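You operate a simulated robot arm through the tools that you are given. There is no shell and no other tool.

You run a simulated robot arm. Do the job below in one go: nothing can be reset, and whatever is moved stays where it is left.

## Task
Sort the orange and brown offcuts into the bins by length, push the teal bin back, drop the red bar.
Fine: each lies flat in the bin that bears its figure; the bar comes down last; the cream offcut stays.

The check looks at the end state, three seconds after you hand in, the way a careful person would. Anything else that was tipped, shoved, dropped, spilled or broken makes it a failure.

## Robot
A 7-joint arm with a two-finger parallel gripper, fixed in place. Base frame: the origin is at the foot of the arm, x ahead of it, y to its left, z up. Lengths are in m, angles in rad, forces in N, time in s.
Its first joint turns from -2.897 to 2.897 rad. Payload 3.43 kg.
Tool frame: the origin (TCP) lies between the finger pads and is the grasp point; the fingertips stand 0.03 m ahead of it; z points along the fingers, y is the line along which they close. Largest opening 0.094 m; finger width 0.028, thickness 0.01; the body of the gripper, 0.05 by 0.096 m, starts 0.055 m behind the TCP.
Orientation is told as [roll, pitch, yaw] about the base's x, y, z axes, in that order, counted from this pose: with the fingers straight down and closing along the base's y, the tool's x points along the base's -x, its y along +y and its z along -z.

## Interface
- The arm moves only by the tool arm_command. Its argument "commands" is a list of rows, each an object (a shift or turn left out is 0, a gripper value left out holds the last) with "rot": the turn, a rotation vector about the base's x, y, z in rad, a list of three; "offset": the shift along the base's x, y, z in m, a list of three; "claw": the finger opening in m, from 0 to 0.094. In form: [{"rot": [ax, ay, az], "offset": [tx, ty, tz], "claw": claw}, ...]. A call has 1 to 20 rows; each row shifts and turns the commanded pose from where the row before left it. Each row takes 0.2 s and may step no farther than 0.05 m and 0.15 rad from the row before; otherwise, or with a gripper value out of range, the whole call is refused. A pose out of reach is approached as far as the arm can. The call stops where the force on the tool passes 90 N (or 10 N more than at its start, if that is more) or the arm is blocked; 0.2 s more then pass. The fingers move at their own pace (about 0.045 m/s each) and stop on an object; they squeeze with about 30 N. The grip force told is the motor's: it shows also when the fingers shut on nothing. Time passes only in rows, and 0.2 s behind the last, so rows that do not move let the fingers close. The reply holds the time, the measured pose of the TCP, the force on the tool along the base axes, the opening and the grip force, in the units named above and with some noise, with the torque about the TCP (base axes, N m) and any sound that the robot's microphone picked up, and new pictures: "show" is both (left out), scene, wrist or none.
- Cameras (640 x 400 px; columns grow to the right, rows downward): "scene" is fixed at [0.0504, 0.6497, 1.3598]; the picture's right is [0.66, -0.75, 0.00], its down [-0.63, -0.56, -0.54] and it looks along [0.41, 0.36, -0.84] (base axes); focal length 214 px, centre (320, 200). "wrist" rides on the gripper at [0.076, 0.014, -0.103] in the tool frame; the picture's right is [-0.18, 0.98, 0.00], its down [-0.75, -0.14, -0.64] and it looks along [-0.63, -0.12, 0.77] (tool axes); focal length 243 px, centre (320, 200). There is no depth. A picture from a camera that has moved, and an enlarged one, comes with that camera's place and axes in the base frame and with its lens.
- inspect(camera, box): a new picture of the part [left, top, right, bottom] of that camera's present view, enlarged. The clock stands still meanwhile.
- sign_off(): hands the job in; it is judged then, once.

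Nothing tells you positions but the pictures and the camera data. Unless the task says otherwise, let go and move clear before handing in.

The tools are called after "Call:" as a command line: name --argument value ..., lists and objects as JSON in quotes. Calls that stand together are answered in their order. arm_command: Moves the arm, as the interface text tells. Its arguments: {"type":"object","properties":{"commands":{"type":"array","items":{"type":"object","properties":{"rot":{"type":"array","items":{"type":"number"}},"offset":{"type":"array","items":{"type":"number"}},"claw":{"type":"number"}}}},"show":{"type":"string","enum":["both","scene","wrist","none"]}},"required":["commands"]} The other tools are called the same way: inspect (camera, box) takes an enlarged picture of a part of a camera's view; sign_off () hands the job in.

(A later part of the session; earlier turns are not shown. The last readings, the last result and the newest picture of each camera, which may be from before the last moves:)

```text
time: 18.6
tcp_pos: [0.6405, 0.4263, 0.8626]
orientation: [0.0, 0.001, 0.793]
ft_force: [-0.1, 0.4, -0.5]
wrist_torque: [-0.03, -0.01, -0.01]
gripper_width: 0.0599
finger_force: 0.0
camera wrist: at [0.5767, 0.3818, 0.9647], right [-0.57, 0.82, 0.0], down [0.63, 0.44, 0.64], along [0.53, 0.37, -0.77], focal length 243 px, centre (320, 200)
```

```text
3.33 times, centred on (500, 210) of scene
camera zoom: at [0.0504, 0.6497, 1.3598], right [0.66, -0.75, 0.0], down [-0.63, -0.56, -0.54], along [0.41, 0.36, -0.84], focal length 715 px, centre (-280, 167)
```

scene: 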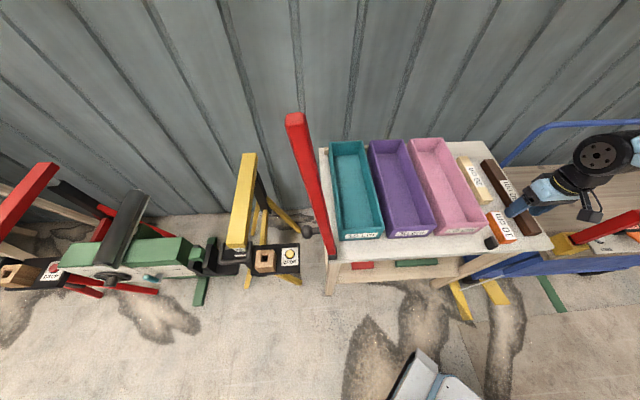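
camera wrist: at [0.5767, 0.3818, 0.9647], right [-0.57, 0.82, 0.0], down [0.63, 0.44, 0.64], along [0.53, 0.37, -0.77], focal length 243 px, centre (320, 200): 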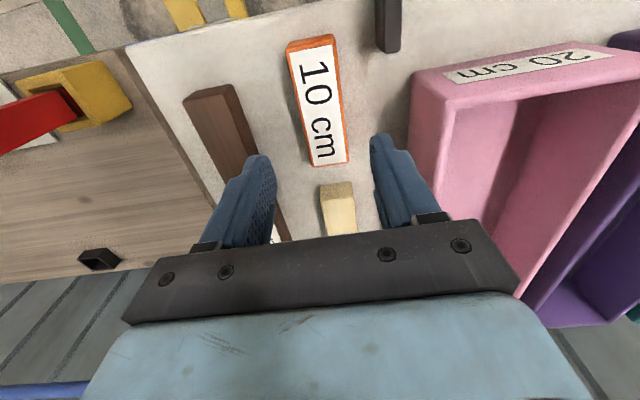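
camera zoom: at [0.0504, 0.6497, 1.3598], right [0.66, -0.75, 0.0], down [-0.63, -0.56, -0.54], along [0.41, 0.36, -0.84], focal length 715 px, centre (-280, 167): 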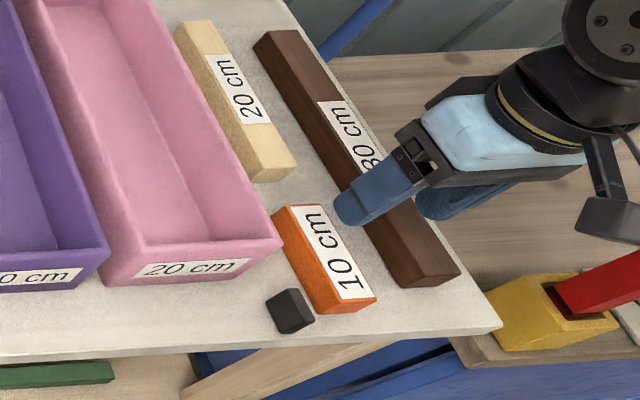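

The orange top works out near z 0.765 and the fingers straddle it well. I'll go down to z 0.80 and check again before the grasp.

Call:
arm_command --commands '[{"offset": [-0.001, 0.001, -0.03]}, {"offset": [0, 0, -0.03]}, {"offset": [0, 0, 0]}]' --show "both"

Call:
inspect --camera "wrist" --box '[220, 60, 420, 240]'

Call:
inspect --camera "scene" --box '[460, 180, 560, 260]'

```text
time: 19.4
tcp_pos: [0.6421, 0.4272, 0.7978]
orientation: [0.0, 0.001, 0.792]
ft_force: [-0.1, 0.5, 0.5]
wrist_torque: [0.01, -0.03, 0.01]
gripper_width: 0.0598
finger_force: 0.0
camera wrist: at [0.5778, 0.3851, 0.9005], right [-0.57, 0.82, 0.0], down [0.63, 0.44, 0.64], along [0.53, 0.37, -0.77], focal length 243 px, centre (320, 200)
```

scene: 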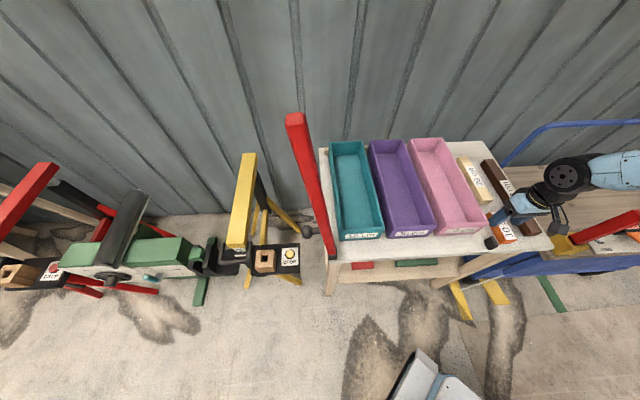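
wrist: 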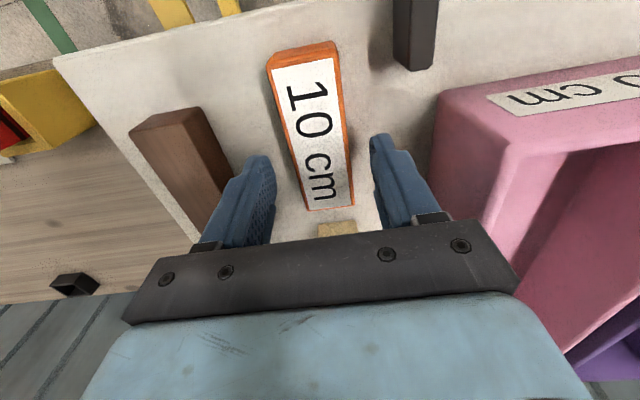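

```text
2.22 times, centred on (320, 150) of wrist
camera zoom: at [0.5778, 0.3851, 0.9005], right [-0.57, 0.82, 0.0], down [0.63, 0.44, 0.64], along [0.53, 0.37, -0.77], focal length 539 px, centre (320, 311)
```

zoom: 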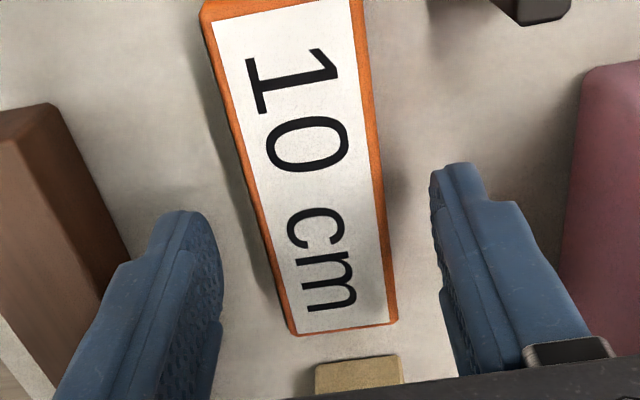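

```text
5.00 times, centred on (510, 220) of scene
camera zoom: at [0.0504, 0.6497, 1.3598], right [0.66, -0.75, 0.0], down [-0.63, -0.56, -0.54], along [0.41, 0.36, -0.84], focal length 1072 px, centre (-630, 100)
```

zoom: 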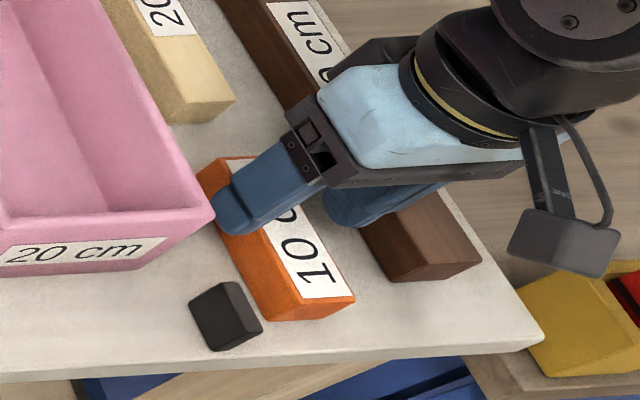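

Top of orange confirmed at z≈0.766, with the fingers either side of it and the cream piece clear. I'll descend 2 cm more and close.

Call:
arm_command --commands '[{"offset": [-0.001, 0.001, -0.01]}, {"offset": [0, 0, -0.01]}, {"offset": [0, 0, 0]}, {"claw": 0.03}, {"claw": 0.03}, {"claw": 0.03}, {"claw": 0.03}]' --show "both"

Call:
inspect --camera "wrist" --box '[220, 60, 420, 240]'

Call:
inspect --camera "scene" --box '[460, 180, 560, 260]'

```text
time: 21.0
tcp_pos: [0.6394, 0.4304, 0.78]
orientation: [-0.002, 0.002, 0.792]
ft_force: [0.8, 0.1, 0.2]
wrist_torque: [0.01, 0.0, -0.04]
gripper_width: 0.0351
finger_force: 29.6
camera wrist: at [0.5753, 0.3863, 0.8822], right [-0.57, 0.82, 0.0], down [0.63, 0.44, 0.64], along [0.53, 0.37, -0.77], focal length 243 px, centre (320, 200)
```

scene: 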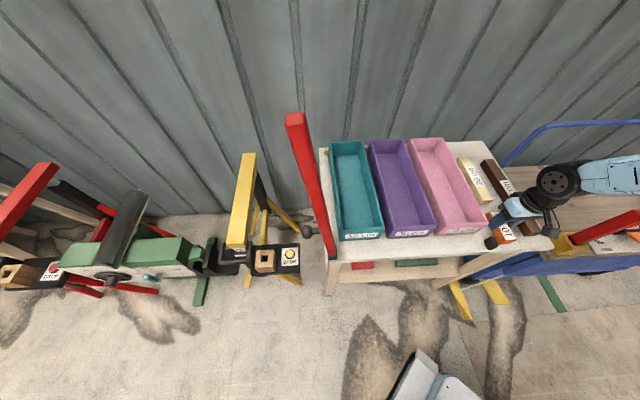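
wrist: 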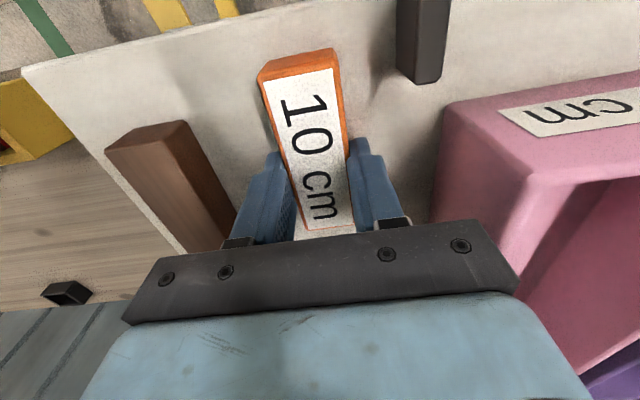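

```text
2.22 times, centred on (320, 150) of wrist
camera zoom: at [0.5753, 0.3863, 0.8822], right [-0.57, 0.82, 0.0], down [0.63, 0.44, 0.64], along [0.53, 0.37, -0.77], focal length 539 px, centre (320, 311)
```

zoom: 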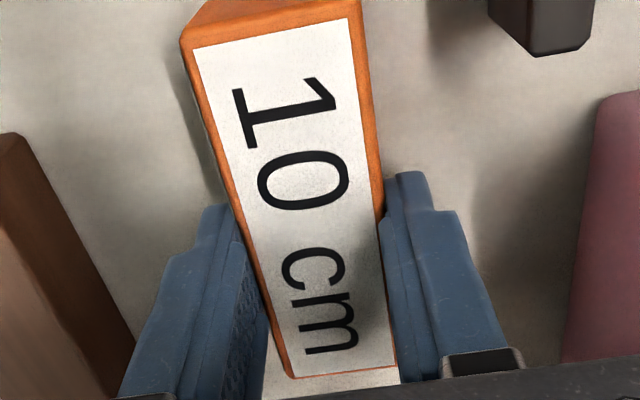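

```text
5.00 times, centred on (510, 220) of scene
camera zoom: at [0.0504, 0.6497, 1.3598], right [0.66, -0.75, 0.0], down [-0.63, -0.56, -0.54], along [0.41, 0.36, -0.84], focal length 1072 px, centre (-630, 100)
```

zoom: 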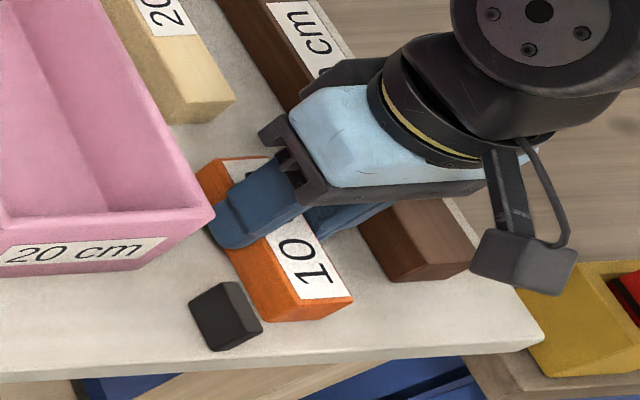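

The orange piece is gripped at 35 mm width. I'll lift straight up first and verify it comes along.

Call:
arm_command --commands '[{"offset": [0, 0, 0.03]}, {"offset": [0, 0, 0.04]}, {"offset": [0, 0, 0.045]}, {"offset": [0, 0, 0.045]}, {"offset": [0, 0, 0]}]' --show "both"

```text
time: 22.2
tcp_pos: [0.6433, 0.4309, 0.9403]
orientation: [0.0, 0.003, 0.792]
ft_force: [-1.1, 0.0, -0.1]
wrist_torque: [-0.03, -0.03, -0.01]
gripper_width: 0.0353
finger_force: 30.1
camera wrist: at [0.5781, 0.3875, 1.0435], right [-0.57, 0.82, 0.0], down [0.63, 0.44, 0.64], along [0.53, 0.37, -0.77], focal length 243 px, centre (320, 200)
```

scene: 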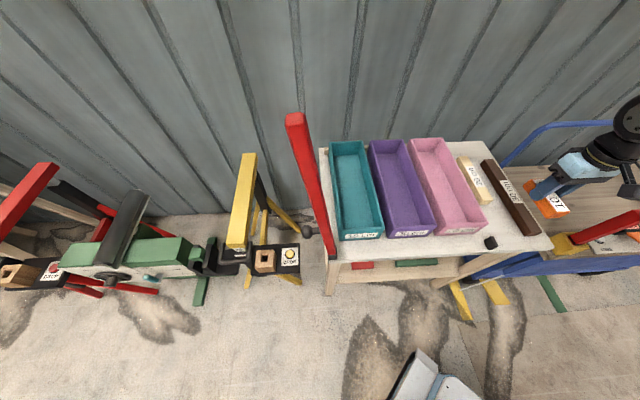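
wrist: 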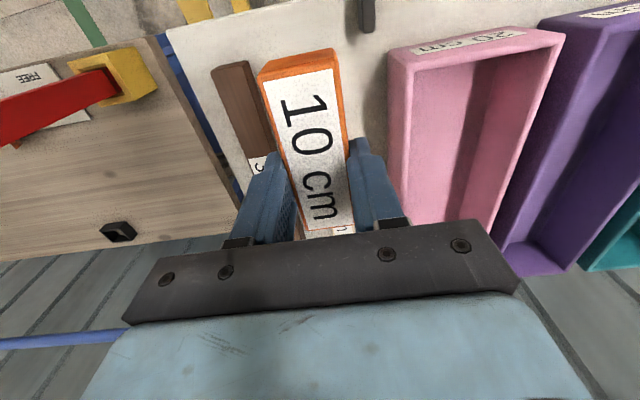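

Orange is held firmly. Now I'll carry it over the bins at this height to above the teal bin.

Call:
arm_command --commands '[{"offset": [-0.0238, 0.0381, 0]}, {"offset": [-0.0238, 0.0381, 0]}, {"offset": [-0.0238, 0.0381, 0]}, {"offset": [-0.0238, 0.0381, 0]}, {"offset": [-0.0238, 0.0381, 0]}, {"offset": [-0.0238, 0.0381, 0]}, {"offset": [-0.0238, 0.0381, 0]}, {"offset": [-0.0238, 0.0381, 0]}, {"offset": [-0.0238, 0.0381, 0]}, {"offset": [-0.0238, 0.0381, 0]}, {"offset": [0, 0, 0]}]' --show "both"

Call:
inspect --camera "wrist" --box '[180, 0, 480, 240]'

Call:
inspect --camera "scene" --box '[300, 120, 460, 260]'

```text
time: 24.6
tcp_pos: [0.4002, 0.8103, 0.9411]
orientation: [-0.001, 0.002, 0.791]
ft_force: [-0.4, -0.8, -0.6]
wrist_torque: [0.01, 0.01, -0.03]
gripper_width: 0.0352
finger_force: 29.5
camera wrist: at [0.3362, 0.7667, 1.0428], right [-0.57, 0.82, 0.0], down [0.63, 0.44, 0.64], along [0.53, 0.37, -0.77], focal length 243 px, centre (320, 200)
```

scene: 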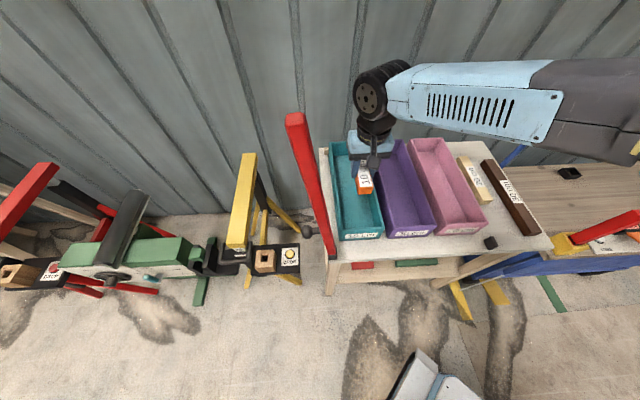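
wrist: 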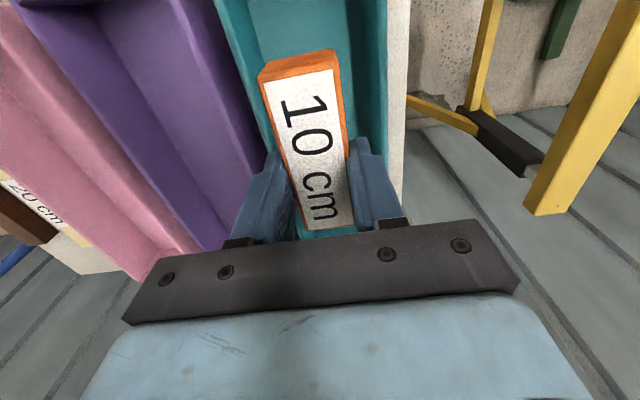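

```text
1.67 times, centred on (330, 120) of wrist
camera zoom: at [0.3362, 0.7667, 1.0428], right [-0.57, 0.82, 0.0], down [0.63, 0.44, 0.64], along [0.53, 0.37, -0.77], focal length 404 px, centre (303, 333)
```

zoom: 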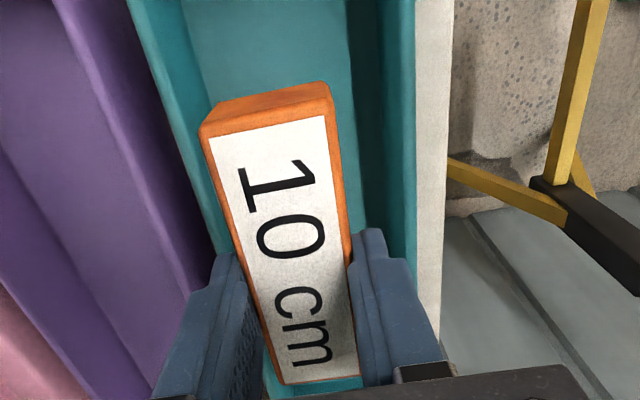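

```text
2.86 times, centred on (380, 190) of scene
camera zoom: at [0.0504, 0.6497, 1.3598], right [0.66, -0.75, 0.0], down [-0.63, -0.56, -0.54], along [0.41, 0.36, -0.84], focal length 613 px, centre (149, 229)
```

zoom: 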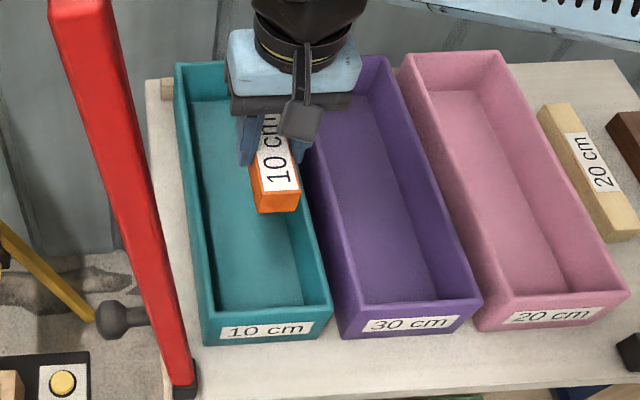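

The orange is centred over the teal bin (S −0.290). I'll lower it inside, keeping a little height, then check.

Call:
arm_command --commands '[{"offset": [0, 0, -0.04]}, {"offset": [0, 0, -0.04]}, {"offset": [0, 0, -0.03]}, {"offset": [0, 0, -0.02]}, {"offset": [0, 0, 0]}]' --show "both"

Call:
inspect --camera "scene" --box '[320, 130, 420, 250]'

Call:
inspect --camera "wrist" --box '[180, 0, 480, 240]'

```text
time: 25.8
tcp_pos: [0.4015, 0.814, 0.8096]
orientation: [0.0, 0.002, 0.792]
ft_force: [0.3, 0.0, -0.1]
wrist_torque: [-0.01, -0.02, 0.04]
gripper_width: 0.0354
finger_force: 30.0
camera wrist: at [0.3373, 0.77, 0.9133], right [-0.57, 0.82, 0.0], down [0.63, 0.44, 0.64], along [0.53, 0.37, -0.77], focal length 243 px, centre (320, 200)
```

scene: 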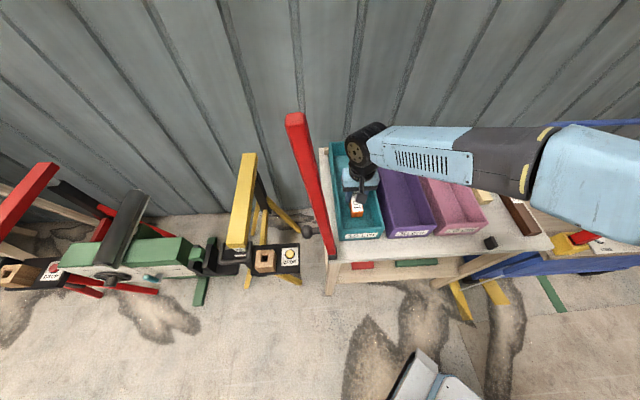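
wrist: 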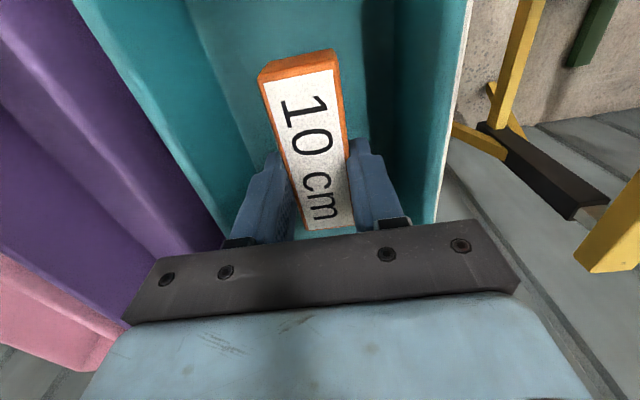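

```text
3.33 times, centred on (370, 190) of scene
camera zoom: at [0.0504, 0.6497, 1.3598], right [0.66, -0.75, 0.0], down [-0.63, -0.56, -0.54], along [0.41, 0.36, -0.84], focal length 715 px, centre (153, 233)
```

zoom: 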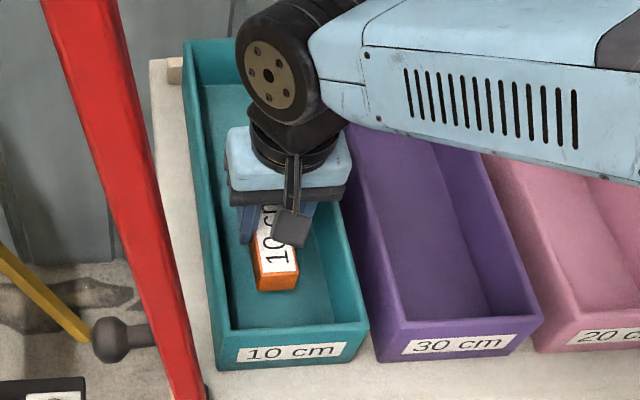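

```text
1.67 times, centred on (330, 120) of wrist
camera zoom: at [0.3373, 0.77, 0.9133], right [-0.57, 0.82, 0.0], down [0.63, 0.44, 0.64], along [0.53, 0.37, -0.77], focal length 404 px, centre (303, 333)
```

zoom: 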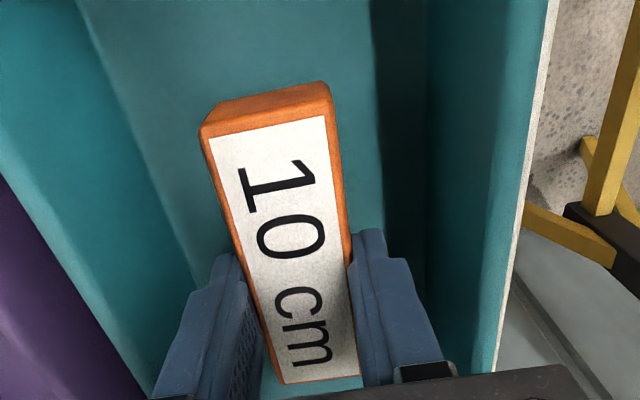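

Orange is inside the bin, well centred. I'll lower in small steps, watching the vertical force for contact with the floor.

Call:
arm_command --commands '[{"offset": [0, 0, -0.005]}, {"offset": [0, 0, -0.005]}, {"offset": [0, 0, -0.004]}, {"offset": [0, 0, 0]}]' --show "wrist"

Call:
inspect --camera "scene" --box '[340, 170, 400, 240]'

```text
time: 26.8
tcp_pos: [0.4002, 0.8127, 0.7976]
orientation: [0.0, 0.002, 0.791]
ft_force: [-1.0, 0.0, -0.9]
wrist_torque: [0.01, -0.01, -0.01]
gripper_width: 0.0348
finger_force: 30.1
camera wrist: at [0.337, 0.7692, 0.8991], right [-0.57, 0.82, 0.0], down [0.63, 0.44, 0.64], along [0.53, 0.37, -0.77], focal length 243 px, centre (320, 200)
```

wrist: 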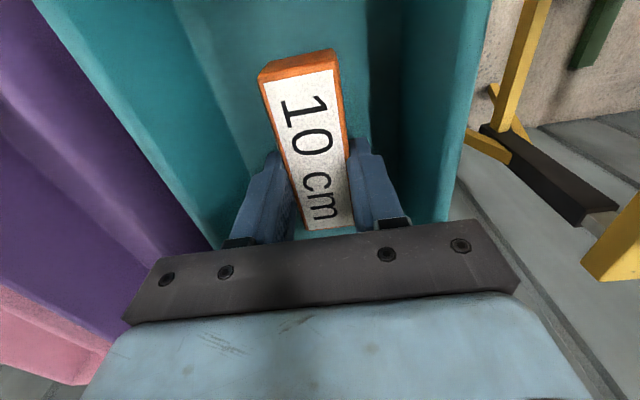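

```text
5.71 times, centred on (370, 205) of scene
camera zoom: at [0.0504, 0.6497, 1.3598], right [0.66, -0.75, 0.0], down [-0.63, -0.56, -0.54], along [0.41, 0.36, -0.84], focal length 1226 px, centre (34, 171)
```

zoom: 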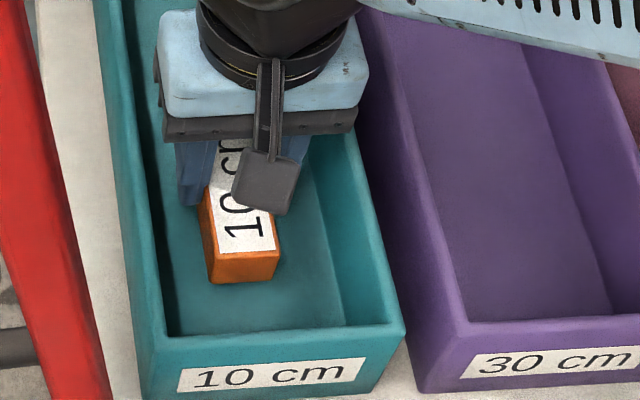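

No contact yet at z 0.797; I'll continue in 3 mm steps.

Call:
arm_command --commands '[{"offset": [0, 0, -0.003]}, {"offset": [0, 0, -0.003]}, {"offset": [0, 0, 0]}]' --show "none"

```text
time: 27.6
tcp_pos: [0.3995, 0.8131, 0.7901]
orientation: [0.0, 0.002, 0.792]
ft_force: [0.4, 0.2, -0.8]
wrist_torque: [0.02, -0.02, -0.03]
gripper_width: 0.0351
finger_force: 29.7
```

Call:
arm_command --commands '[{"offset": [0, 0, -0.002]}, {"offset": [0, 0, -0.002]}, {"offset": [0, 0, 0]}]' --show "wrist"

Call:
inspect --camera "scene" --box '[340, 170, 400, 240]'

```text
time: 28.4
tcp_pos: [0.4014, 0.8124, 0.7882]
orientation: [-0.001, 0.002, 0.794]
ft_force: [-2.0, -1.2, 6.9]
wrist_torque: [-0.24, 0.24, 0.01]
gripper_width: 0.0353
finger_force: 30.1
camera wrist: at [0.3365, 0.769, 0.8901], right [-0.57, 0.82, 0.0], down [0.63, 0.44, 0.64], along [0.53, 0.37, -0.77], focal length 243 px, centre (320, 200)
```

wrist: 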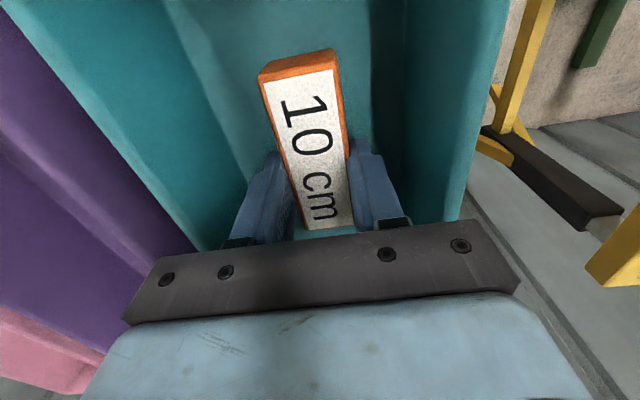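

```text
5.71 times, centred on (370, 205) of scene
camera zoom: at [0.0504, 0.6497, 1.3598], right [0.66, -0.75, 0.0], down [-0.63, -0.56, -0.54], along [0.41, 0.36, -0.84], focal length 1226 px, centre (34, 171)
```

zoom: 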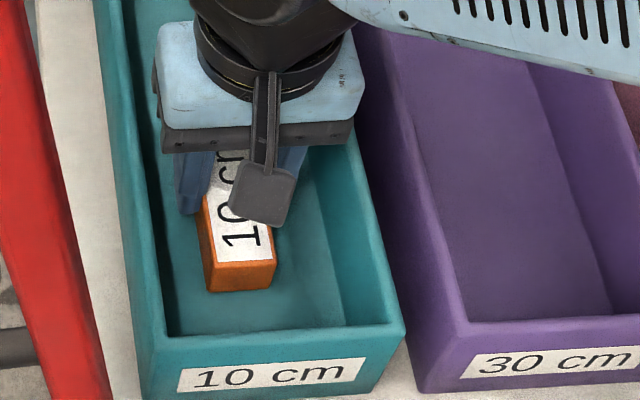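

It has touched the bin floor (about 7 N). I'll open the fingers modestly and rise straight up.

Call:
arm_command --commands '[{"claw": 0.056}, {"claw": 0.056}, {"claw": 0.056}, {"offset": [0, 0, 0.02]}, {"offset": [0, 0, 0.04]}, {"offset": [0, 0, 0.045]}, {"offset": [0, 0, 0.045]}, {"offset": [0, 0, 0]}]' --show "both"

Call:
inspect --camera "wrist" --box '[180, 0, 480, 240]'

```text
time: 30.2
tcp_pos: [0.4027, 0.8102, 0.9374]
orientation: [0.0, 0.003, 0.794]
ft_force: [-0.1, 0.6, -0.4]
wrist_torque: [0.02, 0.01, 0.01]
gripper_width: 0.0558
finger_force: 0.1
camera wrist: at [0.3384, 0.7663, 1.0391], right [-0.57, 0.82, 0.0], down [0.63, 0.44, 0.64], along [0.53, 0.37, -0.77], focal length 243 px, centre (320, 200)
```

scene: 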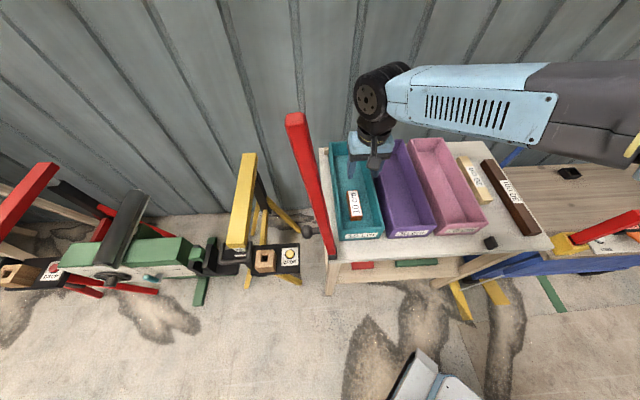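
wrist: 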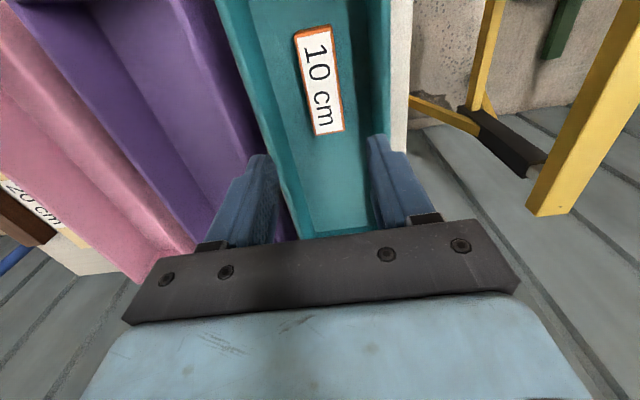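

```text
1.67 times, centred on (330, 120) of wrist
camera zoom: at [0.3384, 0.7663, 1.0391], right [-0.57, 0.82, 0.0], down [0.63, 0.44, 0.64], along [0.53, 0.37, -0.77], focal length 404 px, centre (303, 333)
```

zoom: 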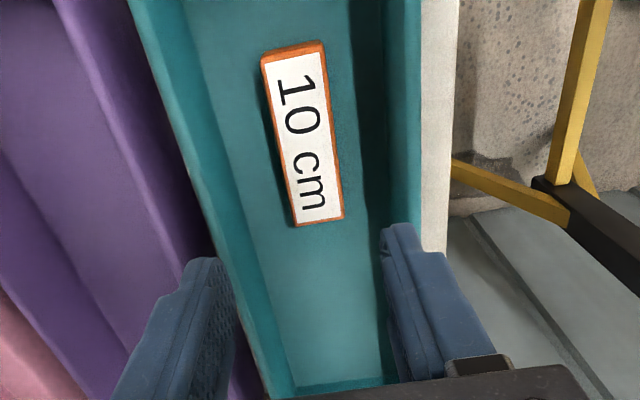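

The orange lies flat in the teal bin. On the way to the brown offcut I'll stop over the purple bin to measure it.

Call:
arm_command --commands '[{"offset": [0.0354, -0.0177, 0]}, {"offset": [0.0354, -0.0177, 0]}, {"offset": [0.0354, -0.0177, 0]}, {"offset": [0.0354, -0.0177, 0]}, {"offset": [0, 0, 0]}]' --show "wrist"

Call:
inspect --camera "wrist" --box '[180, 0, 480, 240]'

```text
time: 31.4
tcp_pos: [0.5411, 0.7402, 0.938]
orientation: [0.001, 0.001, 0.795]
ft_force: [0.2, -0.3, 0.8]
wrist_torque: [0.01, 0.04, 0.01]
gripper_width: 0.056
finger_force: 0.0
camera wrist: at [0.4768, 0.6962, 1.0401], right [-0.57, 0.82, 0.0], down [0.63, 0.44, 0.64], along [0.53, 0.37, -0.77], focal length 243 px, centre (320, 200)
```

wrist: 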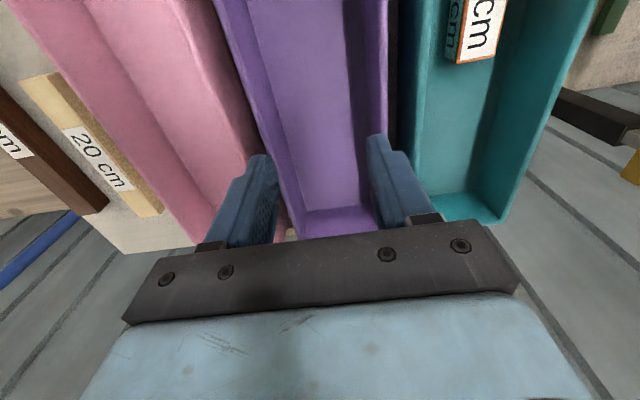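

```text
1.67 times, centred on (330, 120) of wrist
camera zoom: at [0.4768, 0.6962, 1.0401], right [-0.57, 0.82, 0.0], down [0.63, 0.44, 0.64], along [0.53, 0.37, -0.77], focal length 404 px, centre (303, 333)
```

zoom: 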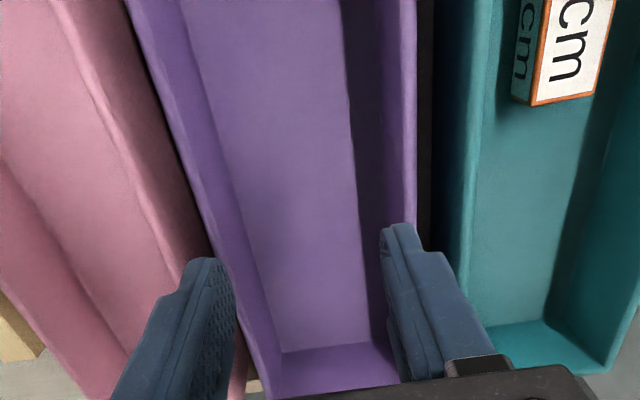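

Purple's inner space spans about S −0.193…−0.09 and T 0.747…1.09, enough for the 30 cm piece. I'll go above the brown offcut now.

Call:
arm_command --commands '[{"offset": [0.02725, -0.03243, 0]}, {"offset": [0.02725, -0.03243, 0]}, {"offset": [0.02725, -0.03243, 0]}, {"offset": [0.02725, -0.03243, 0]}, {"offset": [0.02725, -0.03243, 0]}, {"offset": [0.02725, -0.03243, 0]}, {"offset": [0.02725, -0.03243, 0]}, {"offset": [0.02725, -0.03243, 0]}, {"offset": [0.02725, -0.03243, 0]}, {"offset": [0, 0, -0.035], "claw": 0.06}, {"offset": [0, 0, -0.035]}, {"offset": [0, 0, 0]}]' --show "both"

Call:
inspect --camera "wrist" --box '[220, 0, 420, 240]'

Call:
inspect --camera "scene" --box '[440, 140, 580, 260]'

```text
time: 34.0
tcp_pos: [0.7876, 0.4496, 0.8656]
orientation: [-0.001, 0.001, 0.793]
ft_force: [-0.7, -0.9, 0.8]
wrist_torque: [0.03, -0.04, 0.01]
gripper_width: 0.0599
finger_force: 0.1
camera wrist: at [0.7232, 0.4052, 0.9678], right [-0.57, 0.82, 0.0], down [0.63, 0.44, 0.64], along [0.53, 0.37, -0.77], focal length 243 px, centre (320, 200)
```

scene: 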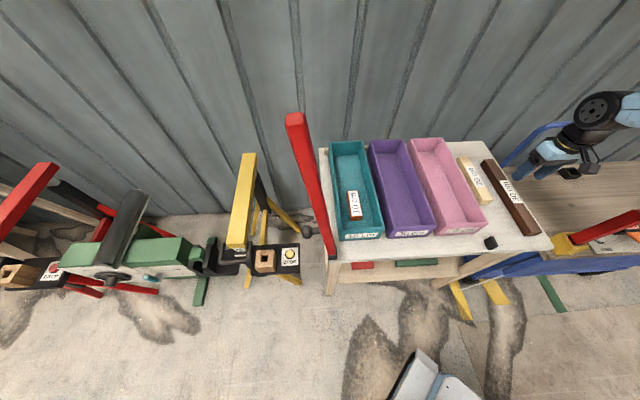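
wrist: 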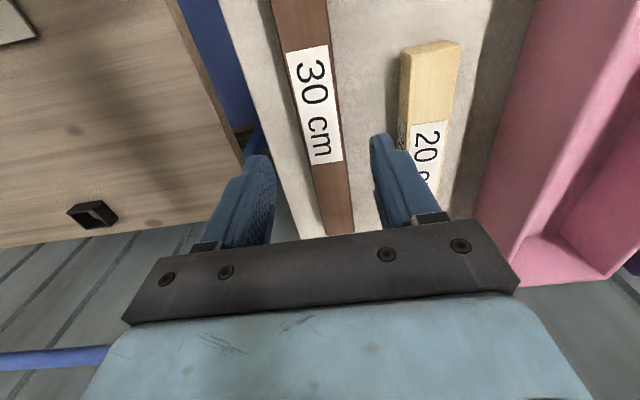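

```text
1.67 times, centred on (320, 120) of wrist
camera zoom: at [0.7232, 0.4052, 0.9678], right [-0.57, 0.82, 0.0], down [0.63, 0.44, 0.64], along [0.53, 0.37, -0.77], focal length 404 px, centre (320, 333)
```

zoom: 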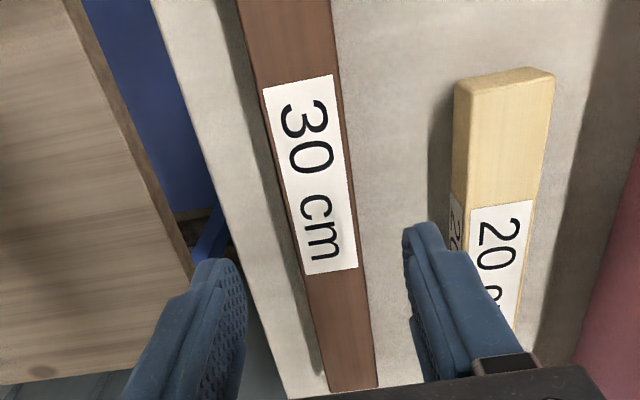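

```text
3.33 times, centred on (510, 200) of scene
camera zoom: at [0.0504, 0.6497, 1.3598], right [0.66, -0.75, 0.0], down [-0.63, -0.56, -0.54], along [0.41, 0.36, -0.84], focal length 715 px, centre (-313, 200)
```

zoom: 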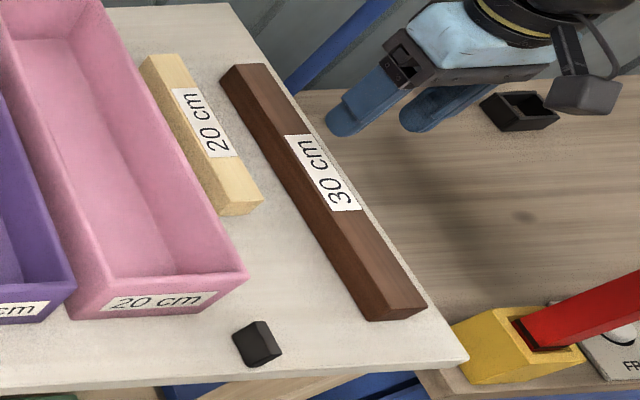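

The gripper is centred on the brown piece (S 0.239, T 0.873) and clear of the cream one. I'll descend to the same grasp height and close.

Call:
arm_command --commands '[{"offset": [0, 0, -0.03]}, {"offset": [0, 0, -0.03]}, {"offset": [0, 0, -0.017]}, {"offset": [0, 0, -0.01]}, {"offset": [0, 0, 0]}]' --show "both"

Call:
inspect --camera "scene" --box '[450, 140, 570, 250]'

```text
time: 35.2
tcp_pos: [0.787, 0.4509, 0.7791]
orientation: [0.0, 0.001, 0.794]
ft_force: [0.4, -0.5, -0.3]
wrist_torque: [0.01, 0.03, 0.02]
gripper_width: 0.06
finger_force: 0.0
camera wrist: at [0.7234, 0.4069, 0.8813], right [-0.57, 0.82, 0.0], down [0.63, 0.44, 0.64], along [0.53, 0.37, -0.77], focal length 243 px, centre (320, 200)
```

scene: 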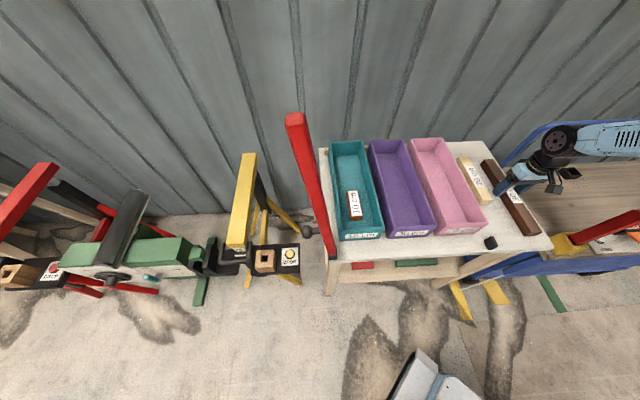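
wrist: 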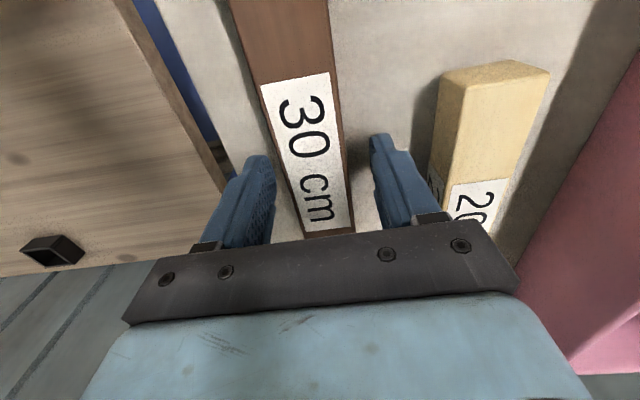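

```text
3.64 times, centred on (510, 195) of scene
camera zoom: at [0.0504, 0.6497, 1.3598], right [0.66, -0.75, 0.0], down [-0.63, -0.56, -0.54], along [0.41, 0.36, -0.84], focal length 780 px, centre (-371, 218)
```

zoom: 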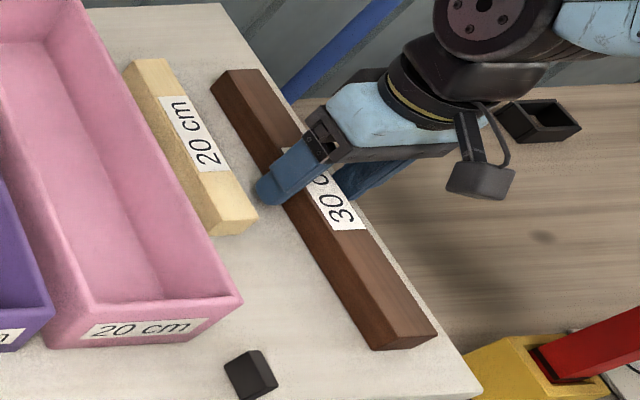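

The fingers straddle the brown piece with space to the cream one. I'll close and then lift a little.

Call:
arm_command --commands '[{"claw": 0.03}, {"claw": 0.03}, {"claw": 0.03}, {"claw": 0.03}, {"offset": [0, 0, 0.02]}, {"offset": [0, 0, 0.03]}, {"offset": [0, 0, 0]}]' --show "both"

Call:
inspect --camera "scene" --box '[450, 120, 590, 250]'

```text
time: 36.8
tcp_pos: [0.7884, 0.4516, 0.8278]
orientation: [0.0, 0.002, 0.791]
ft_force: [-0.2, -0.3, -0.9]
wrist_torque: [0.05, -0.03, 0.01]
gripper_width: 0.0355
finger_force: 30.1
camera wrist: at [0.7244, 0.4071, 0.9307], right [-0.57, 0.82, 0.0], down [0.63, 0.44, 0.64], along [0.53, 0.37, -0.77], focal length 243 px, centre (320, 200)
```

scene: 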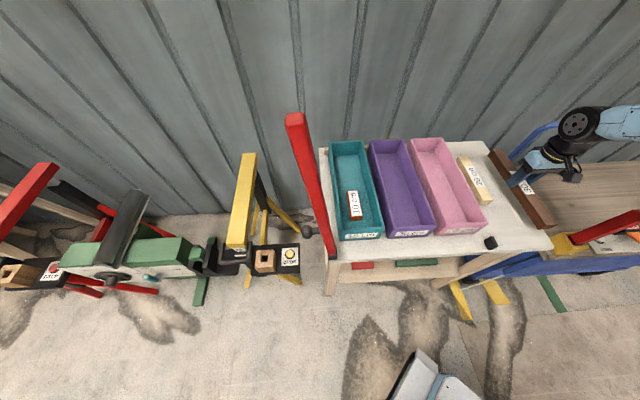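
wrist: 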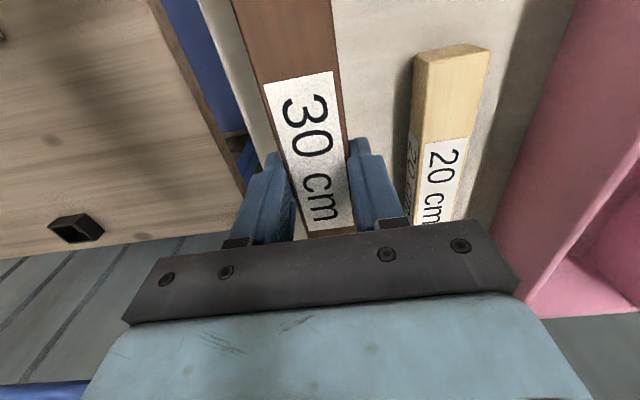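

```text
3.08 times, centred on (520, 185) of scene
camera zoom: at [0.0504, 0.6497, 1.3598], right [0.66, -0.75, 0.0], down [-0.63, -0.56, -0.54], along [0.41, 0.36, -0.84], focal length 660 px, centre (-295, 246)
```

zoom: 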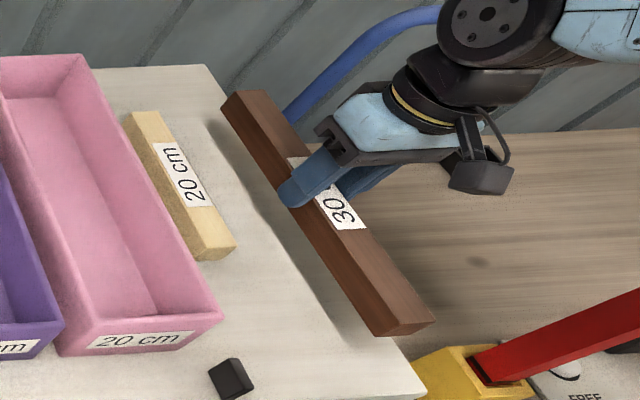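

The brown piece is held level. I'll lift it well above the rims and carry it over the purple bin.

Call:
arm_command --commands '[{"offset": [0, 0, 0.04]}, {"offset": [0, 0, 0.04]}, {"offset": [0, 0, 0.035]}, {"offset": [-0.02648, 0.03323, 0]}, {"offset": [-0.02648, 0.03323, 0]}, {"offset": [-0.02648, 0.03323, 0]}, {"offset": [-0.02648, 0.03323, 0]}, {"offset": [-0.02648, 0.03323, 0]}, {"offset": [-0.02648, 0.03323, 0]}, {"offset": [-0.02648, 0.03323, 0]}, {"offset": [-0.02648, 0.03323, 0]}, {"offset": [-0.02648, 0.03323, 0]}, {"offset": [0, 0, 0]}]' --show "both"

Call:
inspect --camera "wrist" --box '[180, 0, 480, 240]'

Call:
inspect --camera "scene" --box '[320, 120, 480, 250]'

```text
time: 39.6
tcp_pos: [0.5501, 0.7503, 0.945]
orientation: [-0.001, 0.001, 0.793]
ft_force: [0.6, 0.3, -2.3]
wrist_torque: [0.02, -0.01, -0.02]
gripper_width: 0.0357
finger_force: 29.9
camera wrist: at [0.486, 0.7062, 1.0466], right [-0.57, 0.82, 0.0], down [0.63, 0.44, 0.64], along [0.53, 0.36, -0.77], focal length 243 px, centre (320, 200)
```

scene: 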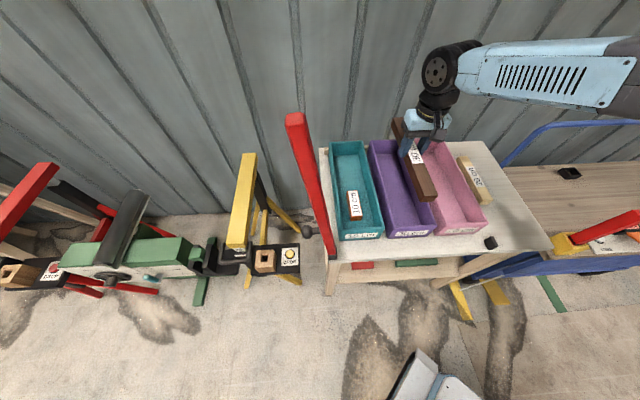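
wrist: 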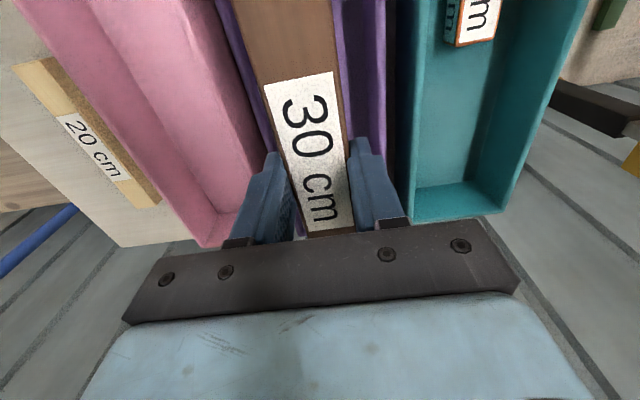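

```text
1.67 times, centred on (330, 120) of wrist
camera zoom: at [0.486, 0.7062, 1.0466], right [-0.57, 0.82, 0.0], down [0.63, 0.44, 0.64], along [0.53, 0.36, -0.77], focal length 404 px, centre (303, 333)
```

zoom: 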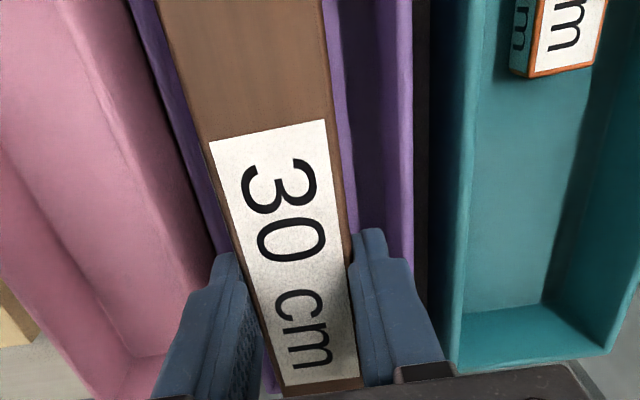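

```text
3.08 times, centred on (400, 185) of scene
camera zoom: at [0.0504, 0.6497, 1.3598], right [0.66, -0.75, 0.0], down [-0.63, -0.56, -0.54], along [0.41, 0.36, -0.84], focal length 660 px, centre (74, 246)
```

zoom: 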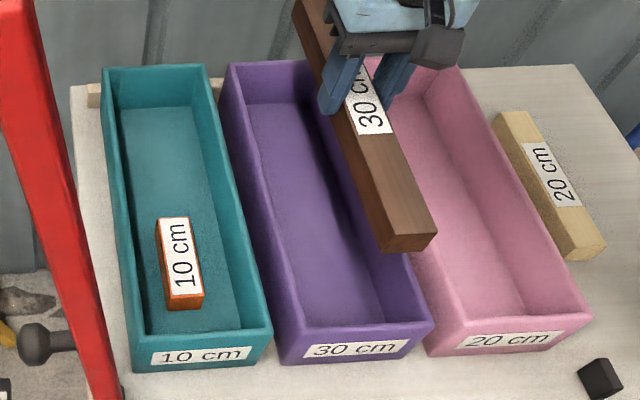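

The brown piece is centred over the purple bin in S. I'll shift it 4 mm toward the front for even end clearance and lower to just above the rim for a check.

Call:
arm_command --commands '[{"offset": [-0.0028, -0.0028, -0.02]}, {"offset": [0, 0, -0.03]}, {"offset": [0, 0, -0.01]}, {"offset": [0, 0, 0]}]' --show "both"

Call:
inspect --camera "scene" --box '[340, 110, 480, 250]'

Call:
inspect --camera "wrist" --box '[180, 0, 480, 240]'

```text
time: 40.6
tcp_pos: [0.5464, 0.7473, 0.8841]
orientation: [0.001, 0.002, 0.793]
ft_force: [-0.9, -0.4, -2.3]
wrist_torque: [0.01, -0.02, -0.02]
gripper_width: 0.0355
finger_force: 29.5
camera wrist: at [0.4825, 0.7023, 0.9869], right [-0.57, 0.82, 0.0], down [0.63, 0.44, 0.64], along [0.53, 0.37, -0.77], focal length 243 px, centre (320, 200)
```

scene: 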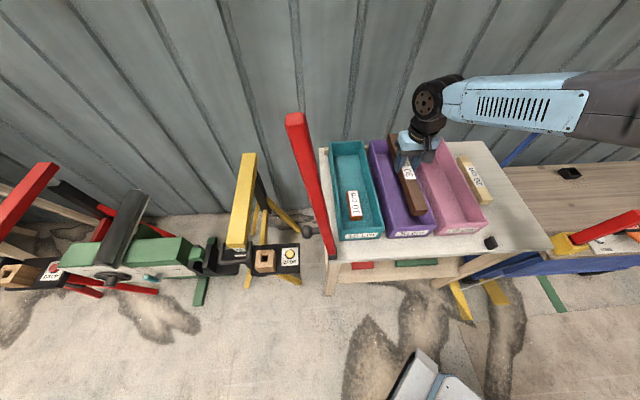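
wrist: 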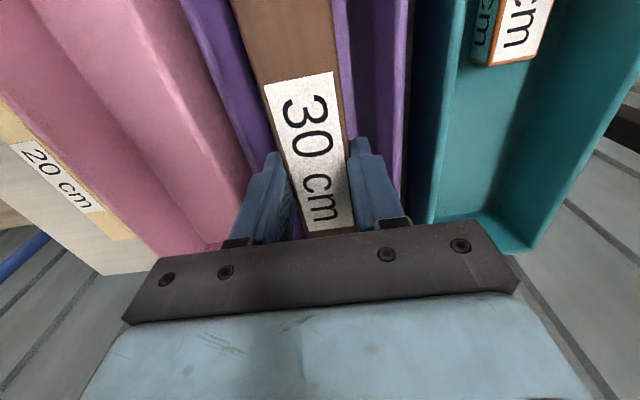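

```text
2.86 times, centred on (410, 180) of scene
camera zoom: at [0.0504, 0.6497, 1.3598], right [0.66, -0.75, 0.0], down [-0.63, -0.56, -0.54], along [0.41, 0.36, -0.84], focal length 613 px, centre (63, 257)
```

zoom: 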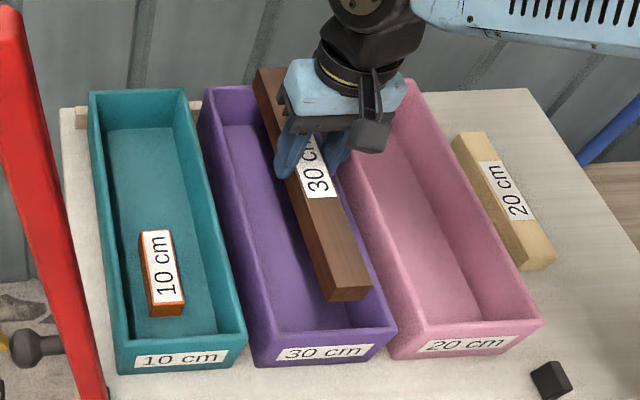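

```text
1.67 times, centred on (330, 120) of wrist
camera zoom: at [0.4825, 0.7023, 0.9869], right [-0.57, 0.82, 0.0], down [0.63, 0.44, 0.64], along [0.53, 0.37, -0.77], focal length 404 px, centre (303, 333)
```

zoom: 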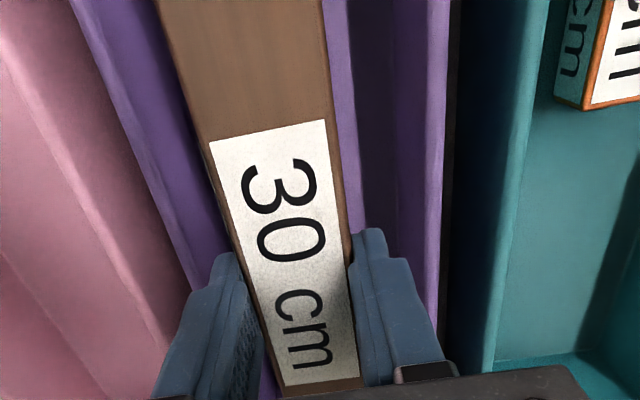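

Clearances look good at both ends. I'll lower the brown piece into the bin, stopping just above the floor.

Call:
arm_command --commands '[{"offset": [-0.0018, -0.0018, -0.02]}, {"offset": [0, 0, -0.025]}, {"offset": [0, 0, -0.025]}, {"offset": [0, 0, -0.015]}, {"offset": [0, 0, 0]}]' --show "both"

Call:
inspect --camera "scene" --box '[340, 110, 480, 250]'

```text
time: 41.8
tcp_pos: [0.5461, 0.7442, 0.7998]
orientation: [-0.001, 0.003, 0.793]
ft_force: [0.7, 0.6, -1.8]
wrist_torque: [0.02, 0.0, 0.02]
gripper_width: 0.0358
finger_force: 30.2
camera wrist: at [0.4811, 0.7013, 0.9025], right [-0.57, 0.82, 0.0], down [0.63, 0.44, 0.64], along [0.53, 0.37, -0.77], focal length 243 px, centre (320, 200)
```

scene: 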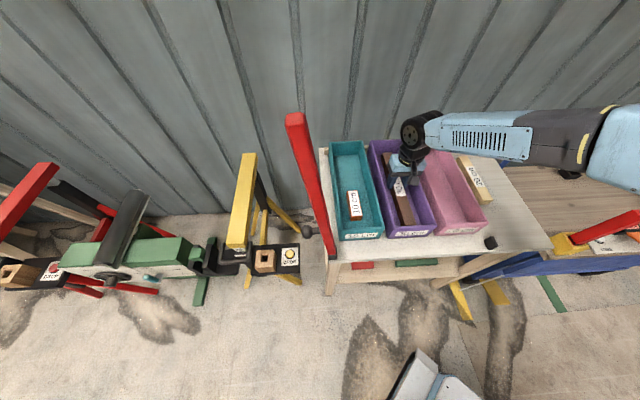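
wrist: 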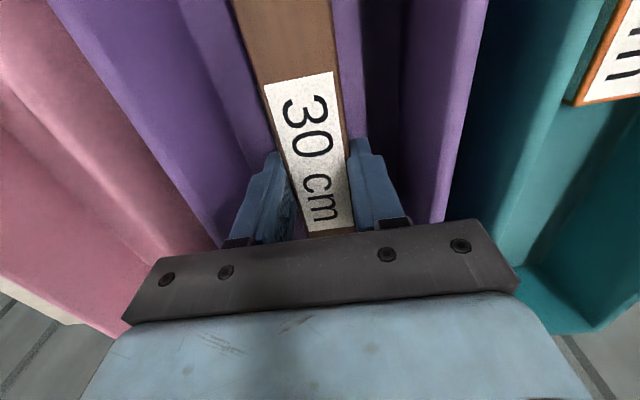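

```text
2.86 times, centred on (410, 180) of scene
camera zoom: at [0.0504, 0.6497, 1.3598], right [0.66, -0.75, 0.0], down [-0.63, -0.56, -0.54], along [0.41, 0.36, -0.84], focal length 613 px, centre (63, 257)
```

zoom: 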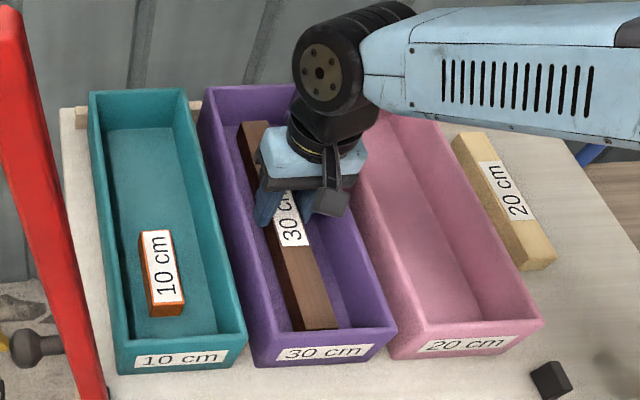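

It fits inside with no contact. I'll lower the last centimetre in small steps until the floor is felt.

Call:
arm_command --commands '[{"offset": [0, 0, -0.004]}, {"offset": [0, 0, -0.003]}, {"offset": [0, 0, -0.002]}, {"offset": [0, 0, 0]}]' --show "none"

```text
time: 42.8
tcp_pos: [0.5444, 0.7444, 0.7912]
orientation: [0.001, 0.003, 0.789]
ft_force: [0.8, -0.3, -1.6]
wrist_torque: [0.02, -0.03, 0.01]
gripper_width: 0.0353
finger_force: 29.2
```

Call:
arm_command --commands '[{"offset": [0, 0, -0.002]}, {"offset": [0, 0, -0.002]}, {"offset": [0, 0, 0]}]' --show "none"

```text
time: 43.6
tcp_pos: [0.5451, 0.7449, 0.787]
orientation: [0.0, 0.0, 0.795]
ft_force: [-0.8, -2.2, 4.3]
wrist_torque: [-0.43, 0.46, 0.03]
gripper_width: 0.0354
finger_force: 30.2
```

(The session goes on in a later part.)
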